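You operate a simulated robot arm through the tools that you are given. There is no shell and no other tool.

The job below is to be done with a simulated two-armed robot. You get a single attempt, and the scene is never put back.

Task
Carry the kit tray with both arms and set it on the bottom shelf of the rack.

The check looks at the end state, three seconds after you hand in, the way a careful person would. Anything else that was tipped, shoved, dropped, spilled or broken makes it a failure.

Robot
Two 7-joint arms with two-finger parallel grippers on one trunk, on a base that drives. Base frame: it is fixed to the floor where the robot stands at the start and does not move with it; the origin is under the middle of the robot, x ahead of it, y to its left, z up. Units: m, degrees, N and s.
The left shoulder is at the start at [0.03, 0.119, 0.935], the right one opposite. With the tool pointing down near the work surface each hand reaches from about 0.28 to 0.68 m from the robot's upright axis, wherever it stands, measured 20 degrees to its own side. Places, roughly: bottom shelf of the rack [1.8, 0.2, 0.4]; kit tray [-0.5, -2.25, 0.75]. Payload 3.43 kg a hand.
The TCP of each hand is the grasp point between the finger pads, 0.03 m short of the fingertips. In the tool frame z runs along the fingers and y along their closing line. The gripper opens to 0.094 m. The fingers are 0.028 m wide and 0.01 m thick; the gripper's body (0.05 by 0.096 m) begins 0.055 m behind the TCP.
Orientation is that of the tool frame in the base frame, as a unit quaternion [w, x, y, z]. With the fingers straight down and closing along the base's y, the tool's x points along the base's -x, its y along +y and its z along -z.

Tools
- The arms move only by the tool jog_arm. It takes "left_increments", "right_increments" or both (then of equal length, played together; a hand with none holds still); each is one flat list of numbers, 6 for each row, row after row: the shift along the base's x, y, z in units of 30 mm (1.0 is 30 mm), then the turn, a rotation vector about the base's x, y, z in units of 6 degrees (1.0 is 6 degrees). In form: [x, y, z, wx, wy, wz, x, y, z, wx, wy, wz, ...]. A call has 1 to 20 rows; each row shifts and turns the commanded pose from where the row before left it. "left_hand" and "right_hand" are, for a hand that has rows, the finger opening in m, from 0 to 0.094, set as the call begins (left out, the last holds). A call with a number of a shift or a turn outside -1 to 1 is refused whole. Rows are played at 5 a second. More than 0.05 m and 8.6 degrees between two rows, or a gripper value outside its range, and nothing of the call is played. Where a pose cannot be reached the arm comes as near as it can. A force on the tool above 40 N (or 10 N above the force at the start of the call, whichever is more), or a blocked arm, ends the call early, and 0.2 s more pass. The fingers move at their own pace (about 0.072 m/s each) and stop on an object; they squeeze with about 26 N. The grip force told is the motor's: it shows also when the fingers shut on nothing. Time passes only in rows, and 0.2 s behind the last, so rows that do not move let the fingers close. The reply holds the time, the measured pose of the TCP, the force on the tool along the base axes, the opening and the grip force, in the units named above and with some noise, with the torque about the TCP (base axes, N m) and any sound that the robot's microphone picked up.
- Cameras (640 x 400 px; columns grow to the right, rows downward): "scene" is now at [0.0597, -0.0162, 1.6667]; the picture's right is [-0.06, -1.00, 0.00], its down [-0.65, 0.04, -0.76] and it looks along [0.76, -0.05, -0.65] (base axes); focal length 253 px, centre (320, 200). "left" rides on the left gripper at [0.076, -0.014, -0.102] in its tool frame; the picture's right is [0.18, 0.98, 0.00], its down [-0.75, 0.14, -0.64] and it looks along [-0.63, 0.12, 0.77] (tool axes); focal length 243 px, centre (320, 200). "right" rides on the right gripper at [0.076, 0.014, -0.103] in its tool frame; the picture's right is [-0.18, 0.98, 0.00], its down [-0.75, -0.14, -0.64] and it looks along [-0.63, -0.12, 0.77] (tool axes); focal length 243 px, centre (320, 200).
- grab_frame(camera): a new picture of that camera. The clock stands still meanwhile.
- slide_trunk(by): slides the trunk up (or, below 0, down) by that many m; the arms and the scene camera ride with it, the base frame stays. It gives what a move gives, with no picture.
- steer(legs): drives the robot by 1 to 6 legs, each [ahead, turn to the left] in m and degrees, along the robot's own axes; the way and the turn of a leg run together, so that a leg with both is an arc; at most 1.5 m and 180 degrees a leg. The arms and the cameras ride along, it lands a little off, and it stops where it bumps. It gives what a move gives.
- aim_head(pan, tilt): turns the head with the scene camera to pan (to the left, within 143 degrees either way) and tilt (down, from -29 to 69), counted from straight ahead of the robot. It gives what a move gives.
- probe_pixels(camera, pixels): for up to 12 pixels [column, row] of the newest picture of that camera ("zoom" is the newest enlarged one), the place [x, y, z] in the base frame of the surface seen there, good to about 0.002 m, but the place of the scene camera against the robot may be out by one fixed shift of up to 0.018 m in any direction. The clock stands still meanwhile.
- inspect(camera, box): a new picture of the part [left, top, right, bottom] of that camera's present view, enlarged. The clock stands still meanwhile.
- close_job(): hands the job in; it is judged then, once.

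Unless the task says otherwise, let go and move clear before handing in.

The tools are called after "Emit:" as a command line: name --argument value ..., lists and objects as JSON in quotes. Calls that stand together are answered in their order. jog_arm: Moves the arms, as the interface text tells. Its arguments: {"type":"object","properties":{"left_increments":{"type":"array"},"left_hand":{"type":"number"},"right_increments":{"type":"array"},"right_hand":{"type":"number"}},"required":[]} The other tools are called the same way: slide_trunk (by) slides the trunk up or down; steer (legs) drives the base; aim_head (pan, tilt) turns the head that bears the scene camera; grab_frame (camera) takes a picture; probe_pixels (camera, pixels) gives the place of the surface under pixels of a picture; inspect (camera, box) takes an enlarged picture of a part of a camera's view; close_job () hands the job in.

At the start:

```text
clock: 0.0
left_position: [0.4413, 0.1582, 1.1854]
left_tcp_rot: [0.0, 0.001, 1.0, 0.0]
left_wrist_force: [-0.7, -0.3, -0.8]
left_moment: [0.01, -0.02, 0.0]
left_finger_gap: 0.0938
left_gripper_force: 0.0
right_position: [0.4526, -0.2028, 1.1623]
right_tcp_rot: [0.0, 0.0, 1.0, 0.0]
right_wrist_force: [0.2, 0.5, 1.0]
right_moment: [-0.01, 0.01, 0.05]
right_finger_gap: 0.0941
right_gripper_force: 0.1
trunk travel left (down, up): [-0.2, 0.21]
robot x, y, heading: [-0.0001, 0.0014, -0.2]
head pan, tilt: [-3.6, 40.5]
```

scene: 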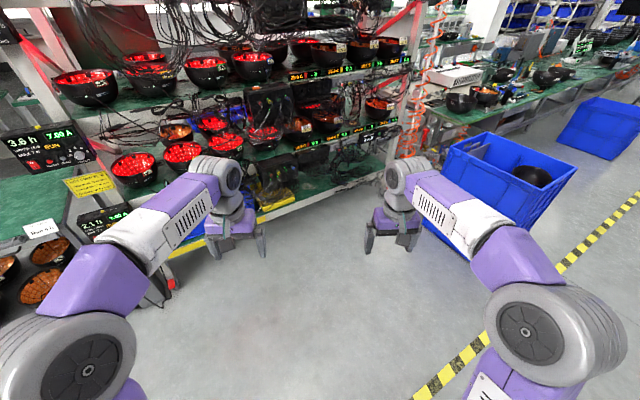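
right: 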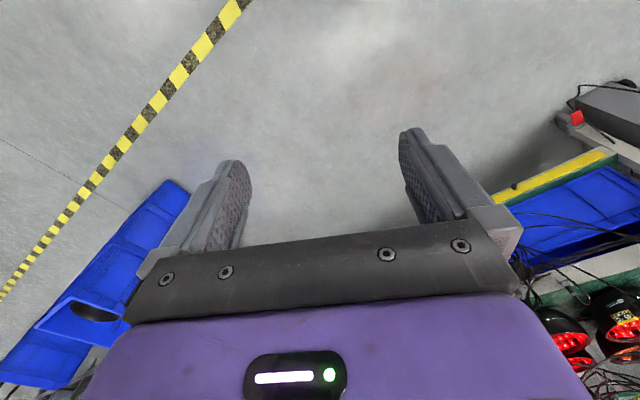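
left: 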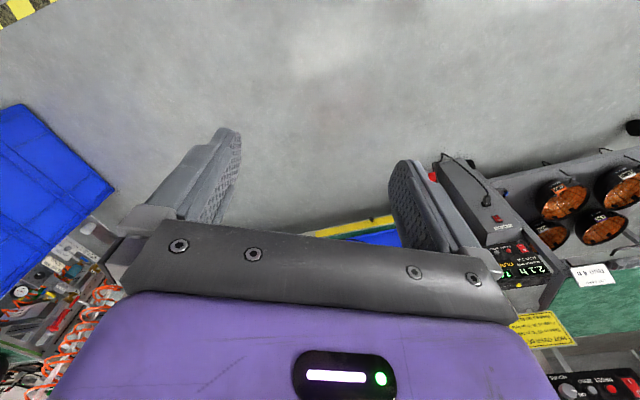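

The first picture shows a cluttered rack ahead (rows 40-200) and blue bins to the right around (500,170). The tray is behind and to the right, so I'll turn the head toward it first.

Emit:
aim_head --pan -103 --tilt 25

Emit:
grab_frame --camera "scene"

```text
clock: 1.8
left_position: [0.4406, 0.1579, 1.1848]
left_tcp_rot: [0.0, 0.0, 1.0, 0.0]
left_wrist_force: [-0.6, 0.4, 0.6]
left_moment: [0.0, -0.01, 0.02]
left_finger_gap: 0.094
left_gripper_force: 0.2
right_position: [0.4519, -0.2031, 1.1631]
right_tcp_rot: [0.0, 0.0, 1.0, 0.0]
right_wrist_force: [0.0, 0.0, 1.5]
right_moment: [-0.01, 0.0, 0.01]
right_finger_gap: 0.0941
right_gripper_force: 0.0
trunk travel left (down, up): [-0.2, 0.21]
robot x, y, heading: [0.0, -0.0021, -0.0]
head pan, tilt: [-103.0, 25.0]
```

```text
taken
```

scene: 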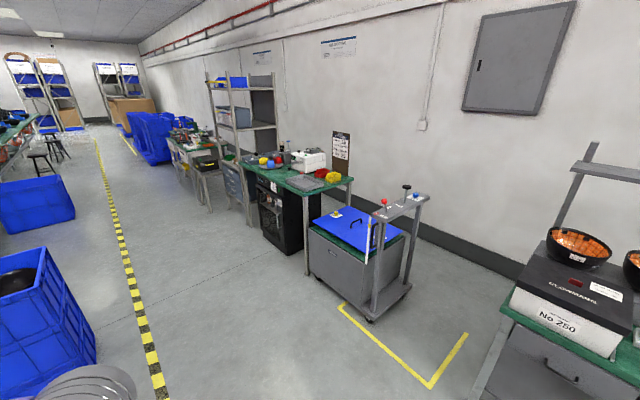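

A blue tray-like object with a handle shows at (360,228) on a grey cart, in front of an upright post with knobs at (400,210). I'll zoom in on it and take positions.

Emit:
inspect --camera "scene" --box '[280, 170, 450, 320]'

Emit:
probe_pixels --camera "scene" --pixels '[[315, 222], [345, 207], [405, 235], [375, 252], [355, 228], [400, 210], [350, 280], [370, 310], [345, 307], [430, 385], [385, 280], [325, 240]]'

```text
2.67 times, centred on (365, 245) of scene
```

zoom: 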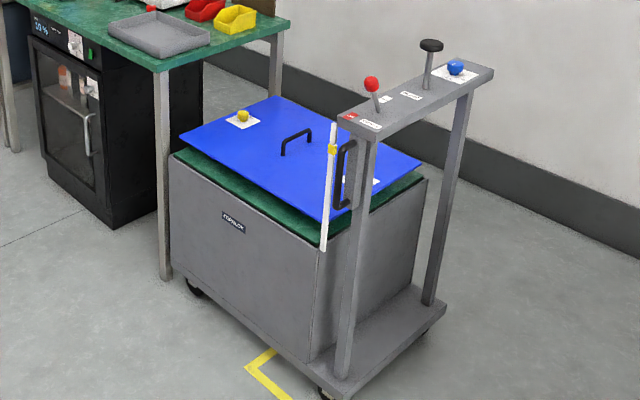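

```text
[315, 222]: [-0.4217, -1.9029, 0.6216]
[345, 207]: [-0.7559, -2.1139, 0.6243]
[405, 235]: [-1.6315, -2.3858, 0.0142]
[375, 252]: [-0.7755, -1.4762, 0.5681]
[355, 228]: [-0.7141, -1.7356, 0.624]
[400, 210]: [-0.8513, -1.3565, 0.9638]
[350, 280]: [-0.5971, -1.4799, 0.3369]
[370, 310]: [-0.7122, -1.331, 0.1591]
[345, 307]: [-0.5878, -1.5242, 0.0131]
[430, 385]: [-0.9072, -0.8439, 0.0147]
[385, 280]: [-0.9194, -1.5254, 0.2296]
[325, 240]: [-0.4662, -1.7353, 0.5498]
```

The blue panel is at about z=0.62, y=-1.75, so it doesn't match the stated place. The green bench behind it at (310,180) fits better, so I'll zoom in there.

Emit:
inspect --camera "scene" --box '[230, 125, 370, 215]'

Emit:
probe_pixels --camera "scene" --pixels '[[322, 183], [332, 176], [308, 160], [290, 182], [345, 182], [305, 192], [268, 160], [340, 140], [230, 140], [270, 210]]'

```text
4.44 times, centred on (300, 170) of scene
```

zoom: 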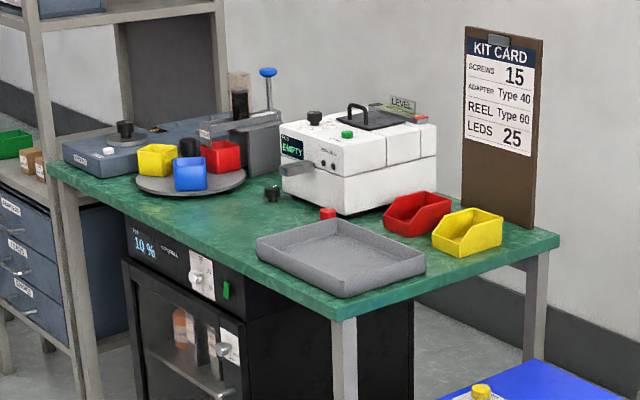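

```text
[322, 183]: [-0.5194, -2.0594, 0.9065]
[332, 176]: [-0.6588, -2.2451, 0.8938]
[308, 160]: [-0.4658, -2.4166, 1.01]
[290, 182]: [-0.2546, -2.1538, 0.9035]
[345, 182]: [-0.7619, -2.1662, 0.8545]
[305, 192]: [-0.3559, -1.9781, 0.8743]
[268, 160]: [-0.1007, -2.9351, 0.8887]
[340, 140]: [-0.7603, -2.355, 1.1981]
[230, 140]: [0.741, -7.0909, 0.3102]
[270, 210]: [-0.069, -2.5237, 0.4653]
```

The zoomed view shows a grey shallow tray at (340,255) on the green bench, beside bins and a "KIT CARD" board at (500,120). I'll probe its corners in the zoom picture.

Emit:
probe_pixels --camera "zoom" --pixels '[[258, 240], [330, 222], [424, 262], [345, 290], [340, 250], [345, 300], [240, 250], [440, 275], [328, 214], [400, 225], [470, 245], [335, 310]]'

Emit:
aim_head --pan 5 --tilt 30

Emit:
grab_frame --camera "scene"

```text
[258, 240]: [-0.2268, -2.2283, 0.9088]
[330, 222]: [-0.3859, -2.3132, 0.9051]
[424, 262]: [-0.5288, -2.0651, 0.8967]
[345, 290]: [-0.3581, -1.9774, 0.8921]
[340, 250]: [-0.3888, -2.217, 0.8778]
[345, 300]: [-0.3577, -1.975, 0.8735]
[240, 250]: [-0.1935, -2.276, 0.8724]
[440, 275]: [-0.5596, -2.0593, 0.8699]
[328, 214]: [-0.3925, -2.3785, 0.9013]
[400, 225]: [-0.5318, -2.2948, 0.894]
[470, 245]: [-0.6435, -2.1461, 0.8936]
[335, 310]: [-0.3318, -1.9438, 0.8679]
```

```text
clock: 3.6
left_position: [0.4429, 0.1581, 1.1856]
left_tcp_rot: [0.001, 0.0, 1.0, 0.0]
left_wrist_force: [0.5, -0.3, 0.0]
left_moment: [-0.01, -0.03, -0.02]
left_finger_gap: 0.0937
left_gripper_force: 0.0
right_position: [0.4505, -0.2032, 1.1638]
right_tcp_rot: [-0.001, 0.001, 1.0, -0.001]
right_wrist_force: [-0.3, -0.5, -0.8]
right_moment: [-0.05, 0.0, -0.01]
right_finger_gap: 0.0941
right_gripper_force: 0.0
trunk travel left (down, up): [-0.2, 0.21]
robot x, y, heading: [-0.002, 0.0038, -0.2]
head pan, tilt: [5.0, 30.0]
```

```text
taken
```

scene: 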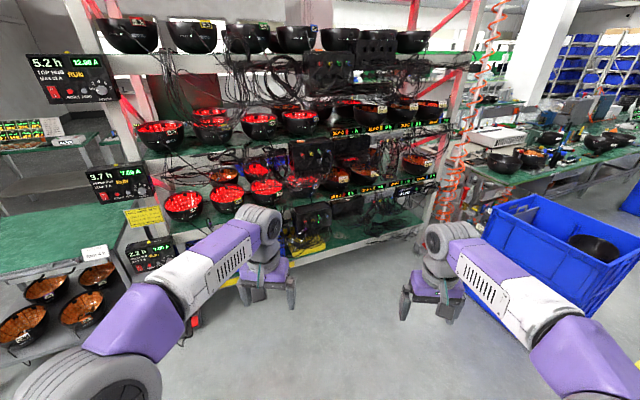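

Rounding the grey tray's centre (-0.38, -2.15, 0.88) gives the stated place, so it is the kit tray. It measures about 0.18 x 0.29 m with a rim 0.03 m high. Next I'll study the rack's bottom shelf around (350,240).

Emit:
inspect --camera "scene" --box '[150, 140, 460, 330]'

Emit:
probe_pixels --camera "scene" --pixels '[[370, 240], [340, 248], [400, 228], [310, 215], [310, 252], [370, 215], [420, 200], [375, 200], [410, 250], [350, 270], [200, 290], [180, 240]]'

```text
2.06 times, centred on (305, 235) of scene
```

zoom: 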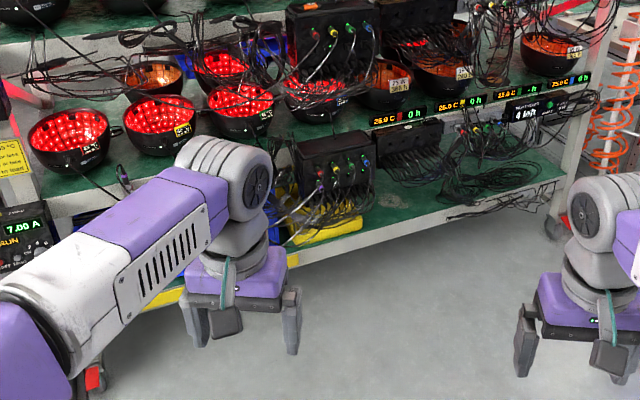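

```text
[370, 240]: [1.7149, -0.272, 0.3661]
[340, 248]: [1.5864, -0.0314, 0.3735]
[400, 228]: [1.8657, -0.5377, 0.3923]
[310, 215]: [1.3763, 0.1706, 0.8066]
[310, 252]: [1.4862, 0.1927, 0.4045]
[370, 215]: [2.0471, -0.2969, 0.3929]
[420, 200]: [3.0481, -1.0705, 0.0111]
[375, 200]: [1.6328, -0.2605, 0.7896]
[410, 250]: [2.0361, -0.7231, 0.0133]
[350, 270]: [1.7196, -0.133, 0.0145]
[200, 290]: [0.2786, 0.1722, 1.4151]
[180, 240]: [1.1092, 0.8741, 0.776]
```

The bottom shelf's front edge runs through (310,252), (340,248) and (370,240) at z≈0.39. The rack and the bench face each other, both about 27° off the base axes. Before driving I'll check the floor to the right for obstacles.

Emit:
aim_head --pan -60 --tilt 35

Emit:
grab_frame --camera "scene"

```text
clock: 5.0
left_position: [0.4416, 0.1587, 1.1854]
left_tcp_rot: [0.001, 0.0, 1.0, 0.0]
left_wrist_force: [-0.2, -0.2, 0.2]
left_moment: [-0.03, 0.0, 0.01]
left_finger_gap: 0.094
left_gripper_force: 0.1
right_position: [0.4507, -0.203, 1.1636]
right_tcp_rot: [0.0, 0.0, 1.0, 0.0]
right_wrist_force: [0.2, 0.1, 0.0]
right_moment: [0.0, -0.03, 0.03]
right_finger_gap: 0.0942
right_gripper_force: 0.0
trunk travel left (down, up): [-0.2, 0.21]
robot x, y, heading: [0.0008, 0.0004, -0.2]
head pan, tilt: [-60.0, 35.0]
```

```text
taken
```

scene: 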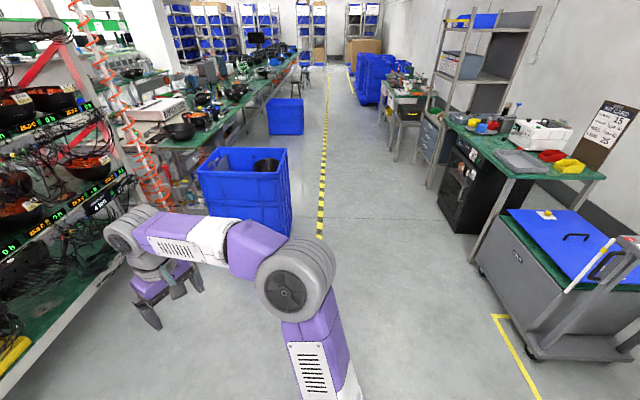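

Emit:
probe_pixels --camera "scene" --pixels '[[288, 155], [288, 235], [202, 175], [200, 152], [250, 205], [320, 225], [500, 175], [440, 205], [475, 255], [450, 228], [605, 178], [448, 118]]'

```text
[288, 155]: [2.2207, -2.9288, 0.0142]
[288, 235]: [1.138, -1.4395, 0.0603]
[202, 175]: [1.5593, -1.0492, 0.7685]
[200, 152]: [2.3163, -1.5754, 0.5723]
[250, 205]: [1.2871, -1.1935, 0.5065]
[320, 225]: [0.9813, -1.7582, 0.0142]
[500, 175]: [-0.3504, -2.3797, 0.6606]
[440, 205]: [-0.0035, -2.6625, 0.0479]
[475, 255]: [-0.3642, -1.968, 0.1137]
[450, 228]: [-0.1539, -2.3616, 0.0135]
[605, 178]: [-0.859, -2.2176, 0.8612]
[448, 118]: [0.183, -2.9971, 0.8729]
```

The floor reads z≈0.014 at (450,228), so the scene camera reads about 14 mm high. The blue bin at (245,190) lies beyond x≈1.1, so the way to the bench is clear. I'll drive to a standoff point facing the bench.

Emit:
steer --legs '[[0, -77], [1.0, 0], [0.79, 0], [0, -75]]'

Emit:
aim_head --pan 0 --tilt 40

Emit:
grab_frame --camera "scene"

```text
clock: 20.5
left_position: [0.1395, -2.0918, 1.1859]
left_tcp_rot: [0.0, 0.967, 0.256, 0.0]
left_wrist_force: [0.0, 0.6, 0.1]
left_moment: [-0.02, -0.01, -0.02]
left_finger_gap: 0.0939
left_gripper_force: 0.0
right_position: [-0.0481, -1.7822, 1.1636]
right_tcp_rot: [0.0, 0.967, 0.256, 0.0]
right_wrist_force: [-0.7, 0.1, -0.2]
right_moment: [-0.01, -0.02, 0.0]
right_finger_gap: 0.0942
right_gripper_force: 0.1
trunk travel left (down, up): [-0.2, 0.21]
robot x, y, heading: [0.4438, -1.7368, -150.5]
head pan, tilt: [-60.0, 35.0]
```

```text
clock: 21.8
left_position: [0.1395, -2.0923, 1.1851]
left_tcp_rot: [0.0, 0.967, 0.256, -0.001]
left_wrist_force: [0.9, 0.0, -1.2]
left_moment: [0.0, 0.0, -0.02]
left_finger_gap: 0.0939
left_gripper_force: 0.0
right_position: [-0.0478, -1.7828, 1.1635]
right_tcp_rot: [0.0, 0.967, 0.254, 0.001]
right_wrist_force: [-0.4, 1.3, -0.9]
right_moment: [0.01, 0.02, 0.05]
right_finger_gap: 0.0942
right_gripper_force: 0.1
trunk travel left (down, up): [-0.2, 0.21]
robot x, y, heading: [0.4454, -1.7338, -150.3]
head pan, tilt: [0.0, 40.0]
```

```text
taken
```

scene: 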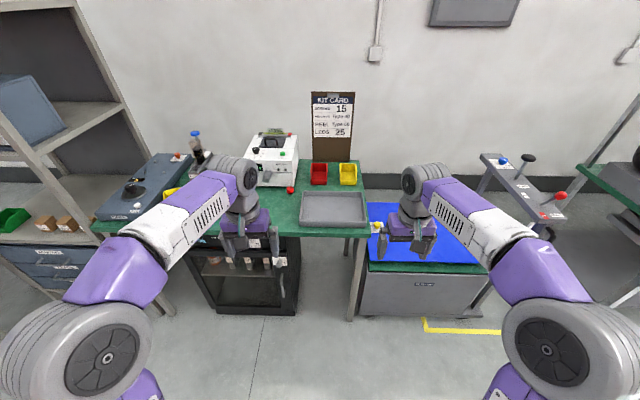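

The grey tray now sits squarely ahead at (335,208). I'll zoom in and probe its rim and the bench edge.

Emit:
inspect --camera "scene" --box '[280, 170, 390, 245]'

```text
5.33 times, centred on (335, 208) of scene
```

zoom: 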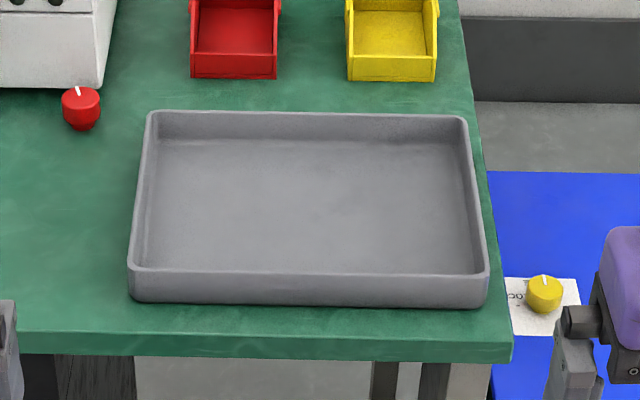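

Emit:
probe_pixels --camera "zoom" --pixels '[[130, 264], [150, 114], [465, 120], [486, 270], [310, 270], [310, 115], [310, 200], [140, 190], [475, 195], [310, 325], [500, 340], [100, 200]]'

Emit:
probe_pixels --camera "zoom" --pixels '[[135, 190], [143, 190], [150, 190], [470, 195], [479, 195], [310, 276], [310, 262], [235, 75], [80, 105], [390, 75], [485, 200], [310, 302]]'

```text
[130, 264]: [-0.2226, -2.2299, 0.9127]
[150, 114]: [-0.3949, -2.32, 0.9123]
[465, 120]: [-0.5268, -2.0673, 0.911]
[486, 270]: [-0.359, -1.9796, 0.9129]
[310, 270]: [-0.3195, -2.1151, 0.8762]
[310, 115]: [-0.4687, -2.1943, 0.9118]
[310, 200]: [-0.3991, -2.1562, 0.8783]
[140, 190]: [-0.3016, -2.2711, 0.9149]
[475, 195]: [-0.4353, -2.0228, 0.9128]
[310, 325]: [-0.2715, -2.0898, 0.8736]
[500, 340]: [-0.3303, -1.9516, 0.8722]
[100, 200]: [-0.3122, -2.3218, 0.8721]
```

```text
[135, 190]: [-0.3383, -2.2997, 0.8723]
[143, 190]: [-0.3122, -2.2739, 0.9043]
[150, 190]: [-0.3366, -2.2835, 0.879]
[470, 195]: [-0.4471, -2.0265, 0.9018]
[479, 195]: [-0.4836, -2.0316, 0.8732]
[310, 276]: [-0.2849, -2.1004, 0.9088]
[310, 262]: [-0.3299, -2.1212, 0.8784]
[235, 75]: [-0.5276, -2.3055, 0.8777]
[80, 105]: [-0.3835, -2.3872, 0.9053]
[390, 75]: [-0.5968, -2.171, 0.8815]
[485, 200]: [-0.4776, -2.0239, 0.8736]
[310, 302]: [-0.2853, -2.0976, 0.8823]
```

The tray's rim reads 0.040 m above the bench, with corners at about (-0.223,-2.230), (-0.395,-2.320), (-0.527,-2.067) and (-0.359,-1.980). Before choosing a grasp angle, I want to see the rack's bottom shelf from here with the arms out of view.

Emit:
aim_head --pan -143 --tilt 22

Emit:
grab_frame --camera "scene"

Emit:
aim_head --pan 143 --tilt 22

Emit:
grab_frame --camera "scene"

```text
clock: 24.1
left_position: [0.1405, -2.0913, 1.1856]
left_tcp_rot: [-0.001, 0.967, 0.255, -0.001]
left_wrist_force: [-0.4, 0.9, 0.6]
left_moment: [-0.01, 0.0, -0.01]
left_finger_gap: 0.0938
left_gripper_force: 0.1
right_position: [-0.0466, -1.7825, 1.1625]
right_tcp_rot: [0.0, 0.967, 0.255, 0.0]
right_wrist_force: [0.6, -0.9, -1.0]
right_moment: [0.01, 0.03, 0.0]
right_finger_gap: 0.0943
right_gripper_force: 0.0
trunk travel left (down, up): [-0.2, 0.21]
robot x, y, heading: [0.4461, -1.7402, -150.5]
head pan, tilt: [-143.0, 22.0]
```

```text
taken
```

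scene: 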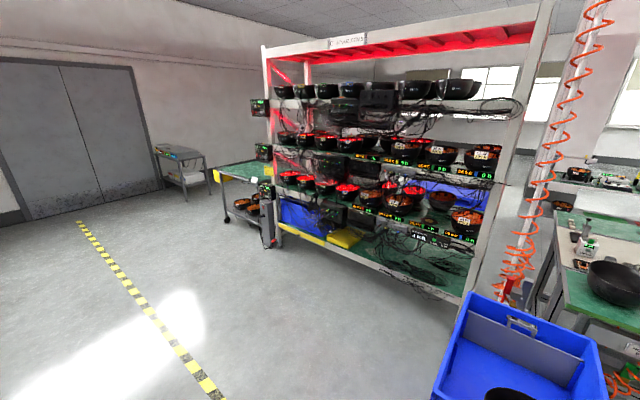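

```text
clock: 28.0
left_position: [0.1401, -2.0919, 1.1854]
left_tcp_rot: [0.0, 0.967, 0.255, 0.001]
left_wrist_force: [-0.3, -1.5, 0.1]
left_moment: [0.0, 0.03, 0.01]
left_finger_gap: 0.0942
left_gripper_force: 0.1
right_position: [-0.0475, -1.7821, 1.1624]
right_tcp_rot: [0.0, 0.967, 0.255, 0.0]
right_wrist_force: [0.0, -0.2, 0.0]
right_moment: [0.01, 0.0, 0.01]
right_finger_gap: 0.0942
right_gripper_force: 0.1
trunk travel left (down, up): [-0.2, 0.21]
robot x, y, heading: [0.4448, -1.7341, -150.5]
head pan, tilt: [143.0, 22.0]
```

```text
taken
```

scene: 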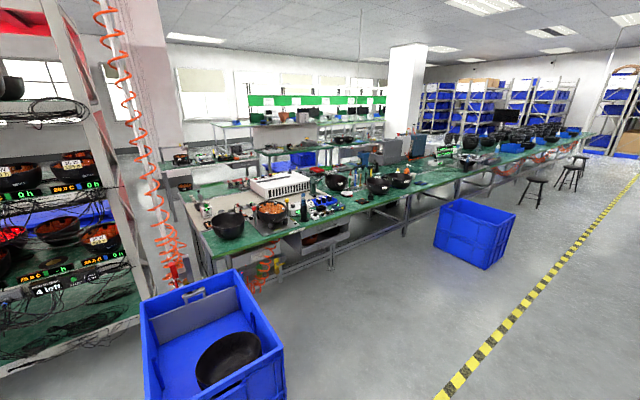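

The whole rack is visible with the head panned right, with the bottom shelf around (300,215)-(460,280). I'll pan back and zoom in there.

Emit:
aim_head --pan -143 --tilt 30

Emit:
inspect --camera "scene" --box '[260, 110, 500, 260]'

```text
clock: 31.9
left_position: [0.1388, -2.0918, 1.1829]
left_tcp_rot: [0.001, 0.967, 0.255, 0.0]
left_wrist_force: [0.0, 0.0, -0.5]
left_moment: [-0.01, 0.0, -0.01]
left_finger_gap: 0.0939
left_gripper_force: 0.0
right_position: [-0.048, -1.7814, 1.1628]
right_tcp_rot: [0.0, 0.967, 0.255, 0.0]
right_wrist_force: [0.2, -0.8, -0.1]
right_moment: [-0.05, 0.01, -0.05]
right_finger_gap: 0.094
right_gripper_force: 0.1
trunk travel left (down, up): [-0.2, 0.21]
robot x, y, heading: [0.4477, -1.7312, -150.4]
head pan, tilt: [-143.0, 30.0]
```

```text
2.67 times, centred on (380, 185) of scene
```

zoom: 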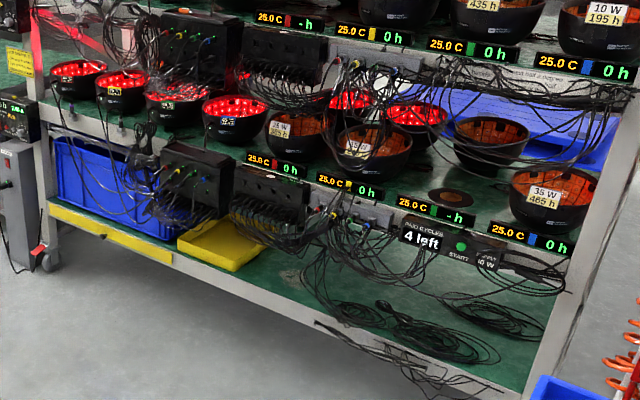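

The bottom shelf holds blue bins (95,170) and a yellow tray (220,245). Cable coils lie toward the right at (350,310) and (440,340), and there seems to be open green in between. I'll probe the shelf for free area and heights.

Emit:
probe_pixels --camera "zoom" --pixels '[[275, 275], [300, 262], [330, 270], [350, 290], [380, 290], [420, 340], [440, 305], [350, 318], [300, 290], [180, 245], [230, 265], [262, 235]]'

Emit:
probe_pixels --camera "zoom" --pixels '[[220, 250], [230, 280], [320, 310], [420, 360], [270, 195], [200, 180], [420, 240], [480, 255], [345, 225], [450, 290], [520, 340], [395, 265]]'

Emit:
probe_pixels --camera "zoom" --pixels '[[310, 340], [455, 350], [480, 300], [410, 275], [370, 255], [330, 240], [300, 240], [200, 225], [130, 250], [500, 320], [545, 250], [360, 210]]'

```text
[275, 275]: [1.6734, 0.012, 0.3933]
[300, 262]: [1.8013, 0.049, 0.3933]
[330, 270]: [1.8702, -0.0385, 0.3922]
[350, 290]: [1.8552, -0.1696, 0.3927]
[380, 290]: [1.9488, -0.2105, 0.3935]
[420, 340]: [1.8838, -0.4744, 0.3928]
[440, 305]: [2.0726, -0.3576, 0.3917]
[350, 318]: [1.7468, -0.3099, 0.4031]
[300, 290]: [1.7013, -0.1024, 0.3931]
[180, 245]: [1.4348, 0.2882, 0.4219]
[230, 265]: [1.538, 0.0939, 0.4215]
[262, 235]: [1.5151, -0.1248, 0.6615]
```

```text
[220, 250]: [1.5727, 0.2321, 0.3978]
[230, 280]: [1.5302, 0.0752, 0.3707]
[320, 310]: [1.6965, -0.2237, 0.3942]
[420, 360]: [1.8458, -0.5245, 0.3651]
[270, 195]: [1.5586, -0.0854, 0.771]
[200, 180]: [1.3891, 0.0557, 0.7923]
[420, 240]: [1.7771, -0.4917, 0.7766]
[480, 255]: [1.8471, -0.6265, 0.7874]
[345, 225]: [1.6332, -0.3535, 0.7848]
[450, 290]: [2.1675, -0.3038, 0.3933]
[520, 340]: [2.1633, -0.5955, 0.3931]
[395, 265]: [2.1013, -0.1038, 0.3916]
```

```text
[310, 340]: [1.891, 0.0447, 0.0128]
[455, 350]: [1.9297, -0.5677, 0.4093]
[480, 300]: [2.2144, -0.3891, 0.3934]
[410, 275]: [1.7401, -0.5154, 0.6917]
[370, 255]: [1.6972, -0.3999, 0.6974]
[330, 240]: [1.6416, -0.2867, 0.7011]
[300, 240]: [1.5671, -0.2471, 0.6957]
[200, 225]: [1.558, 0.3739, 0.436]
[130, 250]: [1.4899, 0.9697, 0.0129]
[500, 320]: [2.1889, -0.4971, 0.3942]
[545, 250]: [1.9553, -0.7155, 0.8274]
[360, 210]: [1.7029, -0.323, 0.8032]
```

The free part of the bottom shelf is the bare green between the yellow tray (right corner at (230,265)) and the cable coil at (350,318). Control boxes and cables hang over its front edge down to z≈0.65. I'll therefore grip the tray's short walls with the fingers pitched well forward, so the wrists stay low under the boxes later. First I'll square up and move closer.

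Emit:
steer --legs '[[0, -1.8], [0.25, 0]]'

Emit:
aim_head --pan 0 --tilt 48

Emit:
grab_frame --camera "scene"

Emit:
grab_frame --camera "left"

Emit:
grab_frame --camera "right"

```text
clock: 34.1
left_position: [-0.0937, -2.1954, 1.1844]
left_tcp_rot: [0.001, 0.971, 0.239, 0.0]
left_wrist_force: [0.3, -0.3, 0.3]
left_moment: [-0.01, -0.02, 0.03]
left_finger_gap: 0.0942
left_gripper_force: 0.1
right_position: [-0.2698, -1.8795, 1.1623]
right_tcp_rot: [0.0, 0.971, 0.238, 0.0]
right_wrist_force: [-0.1, 0.9, -0.6]
right_moment: [0.01, -0.03, -0.02]
right_finger_gap: 0.0938
right_gripper_force: 0.0
trunk travel left (down, up): [-0.2, 0.21]
robot x, y, heading: [0.2251, -1.8484, -152.4]
head pan, tilt: [-143.0, 30.0]
```

```text
clock: 36.4
left_position: [-0.0933, -2.1955, 1.1851]
left_tcp_rot: [0.0, 0.971, 0.237, 0.0]
left_wrist_force: [-0.4, -0.7, 0.2]
left_moment: [0.02, 0.02, -0.01]
left_finger_gap: 0.0943
left_gripper_force: 0.0
right_position: [-0.2692, -1.8796, 1.1622]
right_tcp_rot: [0.001, 0.971, 0.237, 0.0]
right_wrist_force: [-0.3, -0.1, -0.3]
right_moment: [0.02, -0.01, -0.04]
right_finger_gap: 0.094
right_gripper_force: 0.0
trunk travel left (down, up): [-0.2, 0.21]
robot x, y, heading: [0.2255, -1.8496, -152.4]
head pan, tilt: [0.0, 48.0]
```

```text
taken
```

scene: 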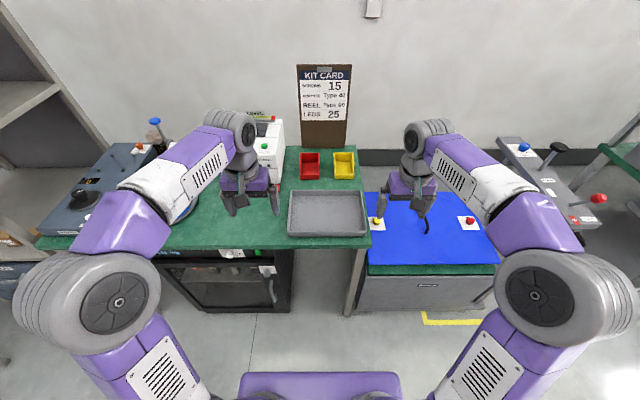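

```text
taken
```

left: 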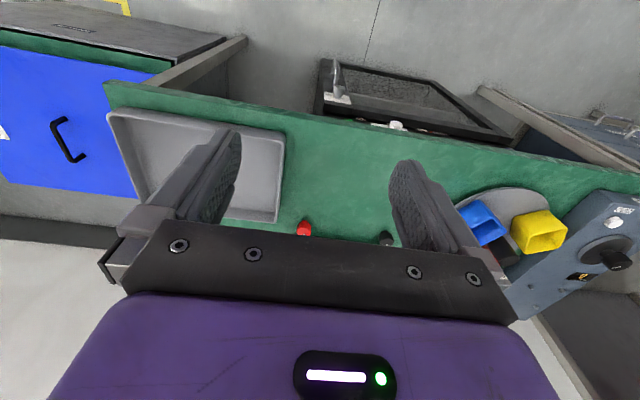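

```text
taken
```

right: 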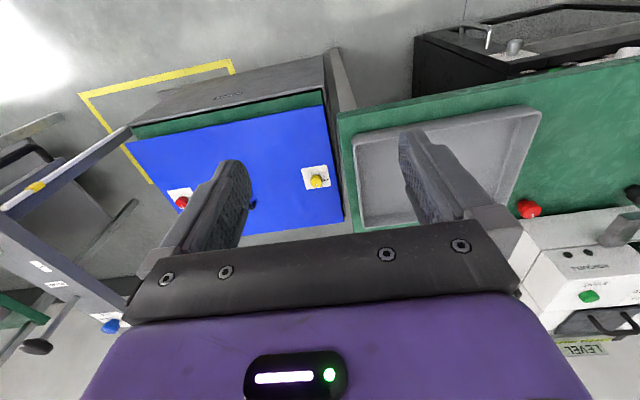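

The tray shows well in both gripper cameras: left at (108,110)-(285,220), right at (355,130)-(540,230). I'll probe its rim and the bench with them, since those readings carry no fixed shift.

Emit:
probe_pixels --camera "left" --pixels '[[110, 112], [283, 136], [275, 219], [200, 124], [280, 175], [278, 180], [300, 180], [160, 150], [260, 160], [240, 110], [125, 165], [303, 228]]'

Emit:
probe_pixels --camera "right" --pixels '[[357, 138], [538, 109], [363, 225], [359, 180], [510, 200], [525, 155], [450, 123], [345, 180], [400, 120], [350, 215], [380, 180], [530, 209]]'

Emit:
inspect --camera "left" --box '[90, 90, 310, 240]'

Emit:
inspect --camera "right" --box '[335, 90, 555, 240]'

```text
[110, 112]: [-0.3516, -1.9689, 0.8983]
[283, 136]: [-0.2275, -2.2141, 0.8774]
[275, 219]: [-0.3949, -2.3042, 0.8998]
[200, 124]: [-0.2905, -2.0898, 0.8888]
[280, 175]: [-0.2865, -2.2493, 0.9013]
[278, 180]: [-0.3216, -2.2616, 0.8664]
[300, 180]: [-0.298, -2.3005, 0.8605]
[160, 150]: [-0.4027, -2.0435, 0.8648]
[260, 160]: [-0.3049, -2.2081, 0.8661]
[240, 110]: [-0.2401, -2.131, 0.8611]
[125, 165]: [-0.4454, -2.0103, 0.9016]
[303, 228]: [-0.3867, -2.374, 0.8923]
```

```text
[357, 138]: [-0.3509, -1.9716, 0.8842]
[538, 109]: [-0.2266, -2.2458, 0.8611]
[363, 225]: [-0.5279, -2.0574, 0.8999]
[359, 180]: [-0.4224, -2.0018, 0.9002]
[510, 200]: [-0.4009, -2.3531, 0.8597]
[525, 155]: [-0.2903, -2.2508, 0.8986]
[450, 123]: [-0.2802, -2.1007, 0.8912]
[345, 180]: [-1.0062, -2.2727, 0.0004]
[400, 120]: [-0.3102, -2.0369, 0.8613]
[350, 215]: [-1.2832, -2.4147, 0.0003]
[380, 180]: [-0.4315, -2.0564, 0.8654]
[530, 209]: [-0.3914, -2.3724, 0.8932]
```

```text
2.67 times, centred on (200, 165) of left
```

zoom: 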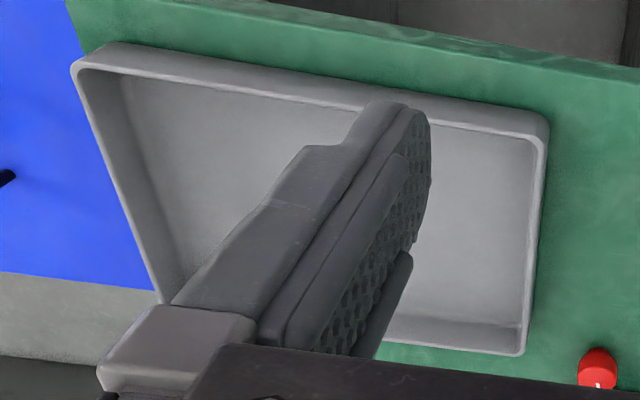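

```text
2.67 times, centred on (445, 165) of right
```

zoom: 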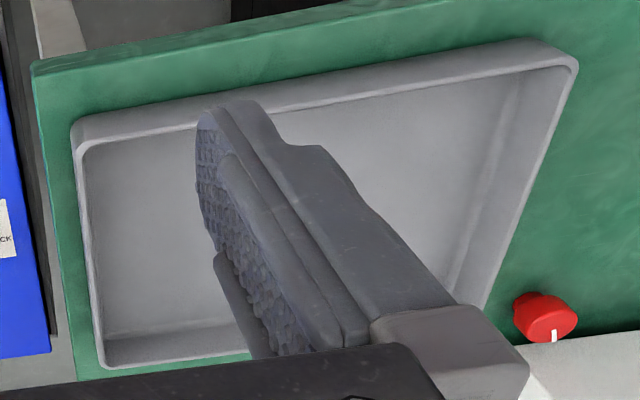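

The gripper cameras give the bench at 0.8605, the rim at 0.9005 and the tray floor at 0.8655. I'll probe the right end wall precisely in the right zoom, then the left wall in a fresh left zoom.

Emit:
probe_pixels --camera "zoom" --pixels '[[76, 160], [79, 200], [80, 200], [82, 200], [84, 200], [87, 260], [91, 260], [95, 320], [100, 320], [100, 365], [80, 145], [150, 352]]'

Emit:
inspect --camera "left" --box '[90, 90, 310, 240]'

Emit:
probe_pixels --camera "zoom" --pixels '[[545, 142], [543, 160], [540, 200], [536, 200], [538, 200], [533, 260], [530, 260], [527, 320], [524, 320], [520, 352], [75, 70], [400, 107]]'

```text
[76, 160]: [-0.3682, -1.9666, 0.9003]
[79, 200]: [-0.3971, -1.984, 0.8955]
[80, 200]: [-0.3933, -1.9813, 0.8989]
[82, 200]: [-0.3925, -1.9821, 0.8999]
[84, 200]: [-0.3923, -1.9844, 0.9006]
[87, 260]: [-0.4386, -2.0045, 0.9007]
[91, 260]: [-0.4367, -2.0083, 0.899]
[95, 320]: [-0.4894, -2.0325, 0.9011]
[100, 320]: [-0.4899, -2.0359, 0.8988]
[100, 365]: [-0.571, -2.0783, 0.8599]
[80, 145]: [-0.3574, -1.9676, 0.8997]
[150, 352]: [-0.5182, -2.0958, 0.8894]
```

```text
2.67 times, centred on (200, 165) of left
```

zoom: 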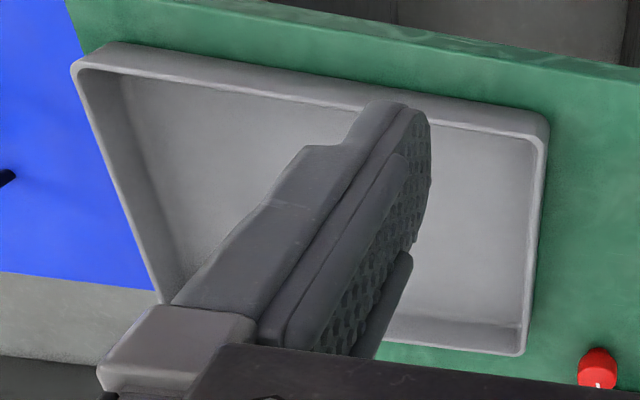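

```text
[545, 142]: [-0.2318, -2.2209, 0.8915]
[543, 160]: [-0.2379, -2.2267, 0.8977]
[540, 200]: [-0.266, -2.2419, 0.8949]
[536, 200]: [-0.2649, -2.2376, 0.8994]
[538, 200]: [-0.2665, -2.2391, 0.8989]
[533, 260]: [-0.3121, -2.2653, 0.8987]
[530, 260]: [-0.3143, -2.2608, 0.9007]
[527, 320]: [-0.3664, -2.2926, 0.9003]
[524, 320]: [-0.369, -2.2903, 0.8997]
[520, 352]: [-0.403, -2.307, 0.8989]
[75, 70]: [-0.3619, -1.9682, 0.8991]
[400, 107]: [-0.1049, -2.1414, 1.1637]
```

Both end walls are now located: left wall mid (-0.314,-2.264), right wall mid (-0.446,-2.011), with the tray axis at 27.6°. I'll pitch both hands 60° forward in place, high above the bench, with the fingers opened to 0.06.

Emit:
jog_arm --left_increments '[0, 0, 0, -0.4633, 0.8862, 0, 0, 0, 0, -0.4633, 0.8862, 0, 0, 0, 0, -0.4633, 0.8862, 0, 0, 0, 0, -0.4633, 0.8862, 0, 0, 0, 0, -0.4633, 0.8862, 0, 0, 0, 0, -0.4633, 0.8862, 0, 0, 0, 0, -0.4633, 0.8862, 0, 0, 0, 0, -0.4633, 0.8862, 0, 0, 0, 0, -0.4633, 0.8862, 0, 0, 0, 0, -0.4633, 0.8862, 0, 0, 0, 0, 0, 0, 0]' --right_increments '[0, 0, 0, -0.4633, 0.8862, 0, 0, 0, 0, -0.4633, 0.8862, 0, 0, 0, 0, -0.4633, 0.8862, 0, 0, 0, 0, -0.4633, 0.8862, 0, 0, 0, 0, -0.4633, 0.8862, 0, 0, 0, 0, -0.4633, 0.8862, 0, 0, 0, 0, -0.4633, 0.8862, 0, 0, 0, 0, -0.4633, 0.8862, 0, 0, 0, 0, -0.4633, 0.8862, 0, 0, 0, 0, -0.4633, 0.8862, 0, 0, 0, 0, 0, 0, 0]' --left_hand 0.06 --right_hand 0.06

Emit:
grab_frame --camera "scene"

Emit:
grab_frame --camera "left"

Emit:
grab_frame --camera "right"

```text
clock: 38.8
left_position: [-0.0932, -2.1945, 1.1851]
left_tcp_rot: [0.119, 0.841, 0.205, -0.486]
left_wrist_force: [0.2, -0.3, 0.7]
left_moment: [-0.02, -0.01, 0.01]
left_finger_gap: 0.0601
left_gripper_force: 0.0
right_position: [-0.2684, -1.8789, 1.1629]
right_tcp_rot: [0.121, 0.841, 0.206, -0.485]
right_wrist_force: [0.5, 0.3, -0.1]
right_moment: [0.01, 0.02, -0.05]
right_finger_gap: 0.0602
right_gripper_force: 0.3
trunk travel left (down, up): [-0.2, 0.21]
robot x, y, heading: [0.2242, -1.8506, -152.6]
head pan, tilt: [0.0, 48.0]
```

```text
taken
```

scene: 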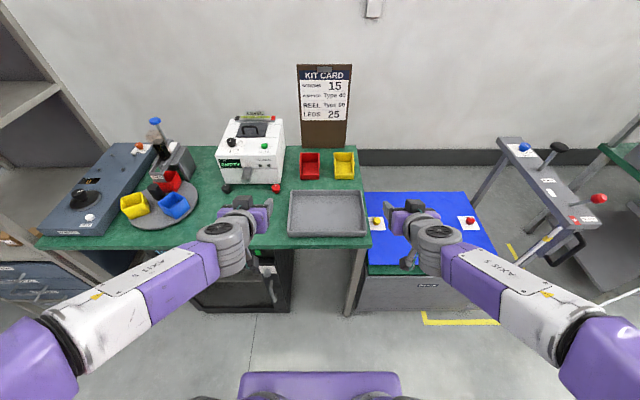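

```text
taken
```

left: 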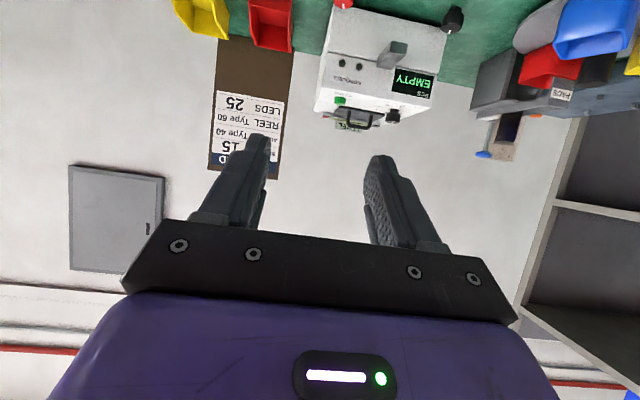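

```text
taken
```

right: 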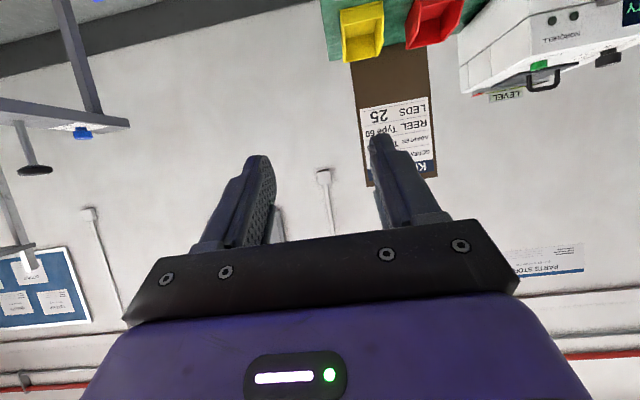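

Both hands now point 60° forward and the orientation tracked well. Next I'll bring them to just above the two wall midpoints, at z=1.0.

Emit:
jog_arm --left_increments '[-0.92, -0.288, -0.77, 0, 0, 0, -0.92, -0.288, -0.77, 0, 0, 0, -0.92, -0.288, -0.77, 0, 0, 0, -0.92, -0.288, -0.77, 0, 0, 0, -0.92, -0.288, -0.77, 0, 0, 0, -0.92, -0.288, -0.77, 0, 0, 0, -0.92, -0.288, -0.77, 0, 0, 0, -0.92, -0.288, -0.77, 0, 0, 0, 0, 0, 0, 0, 0, 0]' --right_increments '[-0.741, -0.549, -0.679, 0, 0, 0, -0.741, -0.549, -0.679, 0, 0, 0, -0.741, -0.549, -0.679, 0, 0, 0, -0.741, -0.549, -0.679, 0, 0, 0, -0.741, -0.549, -0.679, 0, 0, 0, -0.741, -0.549, -0.679, 0, 0, 0, -0.741, -0.549, -0.679, 0, 0, 0, -0.741, -0.549, -0.679, 0, 0, 0, 0, 0, 0, 0, 0, 0]'

Emit:
grab_frame --camera "scene"

Emit:
grab_frame --camera "left"

Emit:
grab_frame --camera "right"

```text
clock: 40.8
left_position: [-0.3144, -2.2623, 1.0024]
left_tcp_rot: [0.12, 0.841, 0.205, -0.486]
left_wrist_force: [-0.5, -0.2, 0.5]
left_moment: [0.01, -0.01, -0.01]
left_finger_gap: 0.06
left_gripper_force: 0.1
right_position: [-0.4477, -2.0108, 1.0003]
right_tcp_rot: [0.12, 0.841, 0.205, -0.486]
right_wrist_force: [0.3, -0.2, 0.7]
right_moment: [-0.02, -0.03, 0.0]
right_finger_gap: 0.0601
right_gripper_force: 0.0
trunk travel left (down, up): [-0.2, 0.21]
robot x, y, heading: [0.2258, -1.8497, -152.4]
head pan, tilt: [0.0, 48.0]
```

```text
taken
```

scene: 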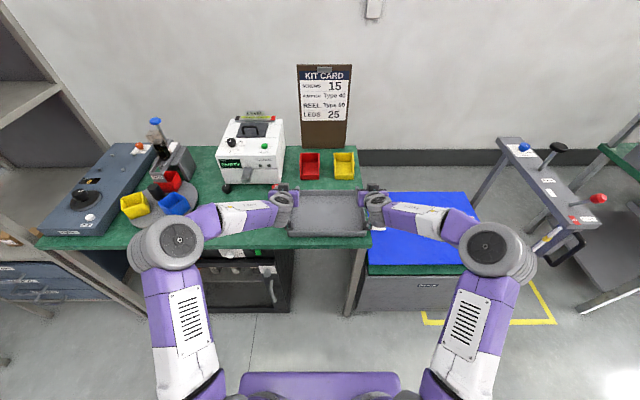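

```text
taken
```

left: 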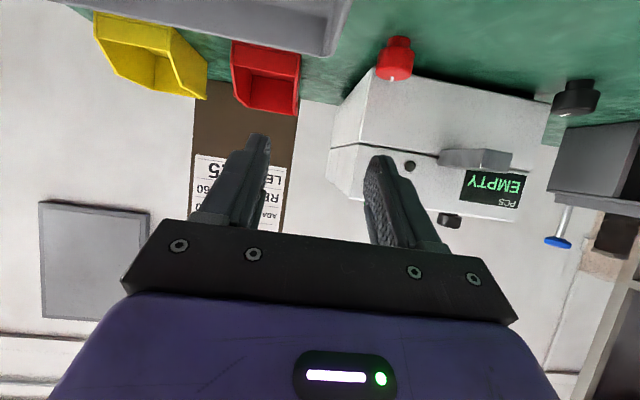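

```text
taken
```

right: 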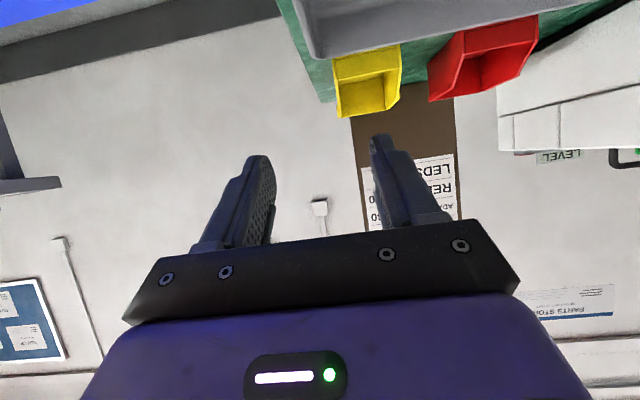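

The hands are over the end walls: gripper tips at (285,192) and (375,192) beside the tray at (328,208). I'll check the alignment in a zoom and probe the elbows for the later shelf clearance.

Emit:
inspect --camera "scene" --box '[250, 165, 410, 265]'

Emit:
probe_pixels --camera "scene" --pixels '[[180, 240], [155, 240], [190, 260], [280, 205], [245, 215], [205, 218], [185, 320], [485, 250], [165, 225]]'

```text
4.00 times, centred on (330, 215) of scene
```

zoom: 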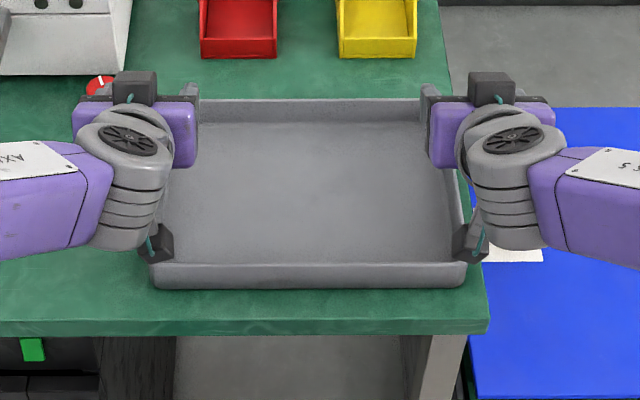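

```text
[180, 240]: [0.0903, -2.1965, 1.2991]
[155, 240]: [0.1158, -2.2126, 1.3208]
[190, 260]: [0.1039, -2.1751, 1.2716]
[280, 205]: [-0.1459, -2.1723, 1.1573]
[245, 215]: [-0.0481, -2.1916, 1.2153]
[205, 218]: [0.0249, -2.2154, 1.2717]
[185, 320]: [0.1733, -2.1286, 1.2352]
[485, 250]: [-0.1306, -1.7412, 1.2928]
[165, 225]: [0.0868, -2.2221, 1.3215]
```

The zoom shows a problem: the wrist camera housings at (155,245) and (475,245) hang below the tilted grippers. At 60° they would hit the tray's near wall and the bench. I'll back the hands off to open space and roll each gripper 180° about its axis, so the cameras ride on top.

Emit:
jog_arm --left_increments '[0.92, 0.288, 0.77, 0, 0, 0, 0.92, 0.288, 0.77, 0, 0, 0, 0.92, 0.288, 0.77, 0, 0, 0, 0.92, 0.288, 0.77, 0, 0, 0, 0.92, 0.288, 0.77, 0, 0, 0, 0.92, 0.288, 0.77, 0, 0, 0, 0.92, 0.288, 0.77, 0, 0, 0, 0.92, 0.288, 0.77, 0, 0, 0, 0, 0, 0, -0.7686, -0.3994, -0.4986, 0, 0, 0, -0.7686, -0.3994, -0.4986, 0, 0, 0, -0.7686, -0.3994, -0.4986, 0, 0, 0, -0.7686, -0.3994, -0.4986, 0, 0, 0, -0.7686, -0.3994, -0.4986, 0, 0, 0, 0, 0, 0]' --right_increments '[0.741, 0.549, 0.679, 0, 0, 0, 0.741, 0.549, 0.679, 0, 0, 0, 0.741, 0.549, 0.679, 0, 0, 0, 0.741, 0.549, 0.679, 0, 0, 0, 0.741, 0.549, 0.679, 0, 0, 0, 0.741, 0.549, 0.679, 0, 0, 0, 0.741, 0.549, 0.679, 0, 0, 0, 0.741, 0.549, 0.679, 0, 0, 0, 0, 0, 0, 0.7686, 0.3994, 0.4986, 0, 0, 0, 0.7686, 0.3994, 0.4986, 0, 0, 0, 0.7686, 0.3994, 0.4986, 0, 0, 0, 0.7686, 0.3994, 0.4986, 0, 0, 0, 0.7686, 0.3994, 0.4986, 0, 0, 0, 0, 0, 0]'

```text
clock: 43.8
left_position: [-0.0927, -2.1947, 1.1863]
left_tcp_rot: [0.243, 0.865, -0.019, -0.438]
left_wrist_force: [1.3, -0.5, 0.1]
left_moment: [-0.02, 0.01, 0.01]
left_finger_gap: 0.0601
left_gripper_force: 0.1
right_position: [-0.2694, -1.8807, 1.1632]
right_tcp_rot: [-0.01, 0.759, 0.417, -0.5]
right_wrist_force: [-0.1, -1.2, 0.4]
right_moment: [0.01, 0.02, 0.03]
right_finger_gap: 0.0602
right_gripper_force: 0.1
trunk travel left (down, up): [-0.2, 0.21]
robot x, y, heading: [0.2252, -1.8531, -152.3]
head pan, tilt: [0.0, 48.0]
```

The first 30° of roll tracked exactly. I'll continue.

Emit:
jog_arm --left_increments '[0, 0, 0, -0.7686, -0.3994, -0.4986, 0, 0, 0, -0.7686, -0.3994, -0.4986, 0, 0, 0, -0.7686, -0.3994, -0.4986, 0, 0, 0, -0.7686, -0.3994, -0.4986, 0, 0, 0, -0.7686, -0.3994, -0.4986, 0, 0, 0, -0.7686, -0.3994, -0.4986, 0, 0, 0, -0.7686, -0.3994, -0.4986, 0, 0, 0, -0.7686, -0.3994, -0.4986, 0, 0, 0, -0.7686, -0.3994, -0.4986, 0, 0, 0, -0.7686, -0.3994, -0.4986, 0, 0, 0, 0, 0, 0]' --right_increments '[0, 0, 0, 0.7686, 0.3994, 0.4986, 0, 0, 0, 0.7686, 0.3994, 0.4986, 0, 0, 0, 0.7686, 0.3994, 0.4986, 0, 0, 0, 0.7686, 0.3994, 0.4986, 0, 0, 0, 0.7686, 0.3994, 0.4986, 0, 0, 0, 0.7686, 0.3994, 0.4986, 0, 0, 0, 0.7686, 0.3994, 0.4986, 0, 0, 0, 0.7686, 0.3994, 0.4986, 0, 0, 0, 0.7686, 0.3994, 0.4986, 0, 0, 0, 0.7686, 0.3994, 0.4986, 0, 0, 0, 0, 0, 0]'

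Emit:
grab_frame --camera "scene"

```text
clock: 46.2
left_position: [-0.0933, -2.1958, 1.1852]
left_tcp_rot: [0.429, 0.739, -0.45, -0.259]
left_wrist_force: [-1.0, 0.6, 0.1]
left_moment: [-0.03, 0.0, 0.02]
left_finger_gap: 0.0601
left_gripper_force: 0.1
right_position: [-0.2693, -1.8784, 1.1623]
right_tcp_rot: [-0.26, 0.45, 0.74, -0.427]
right_wrist_force: [-0.2, -0.4, 0.1]
right_moment: [0.01, 0.02, 0.0]
right_finger_gap: 0.0599
right_gripper_force: 0.1
trunk travel left (down, up): [-0.2, 0.21]
robot x, y, heading: [0.2298, -1.8528, -152.4]
head pan, tilt: [0.0, 48.0]
```

```text
taken
```

scene: 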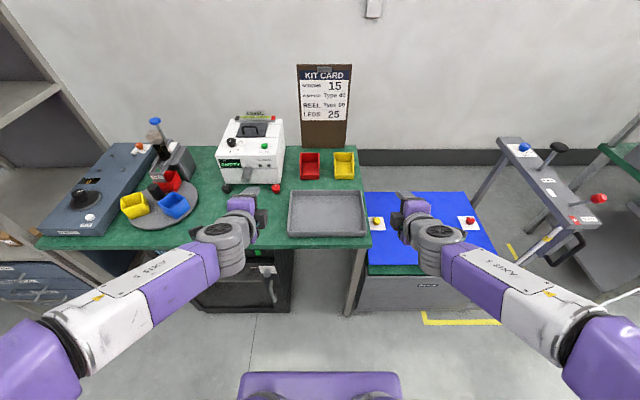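

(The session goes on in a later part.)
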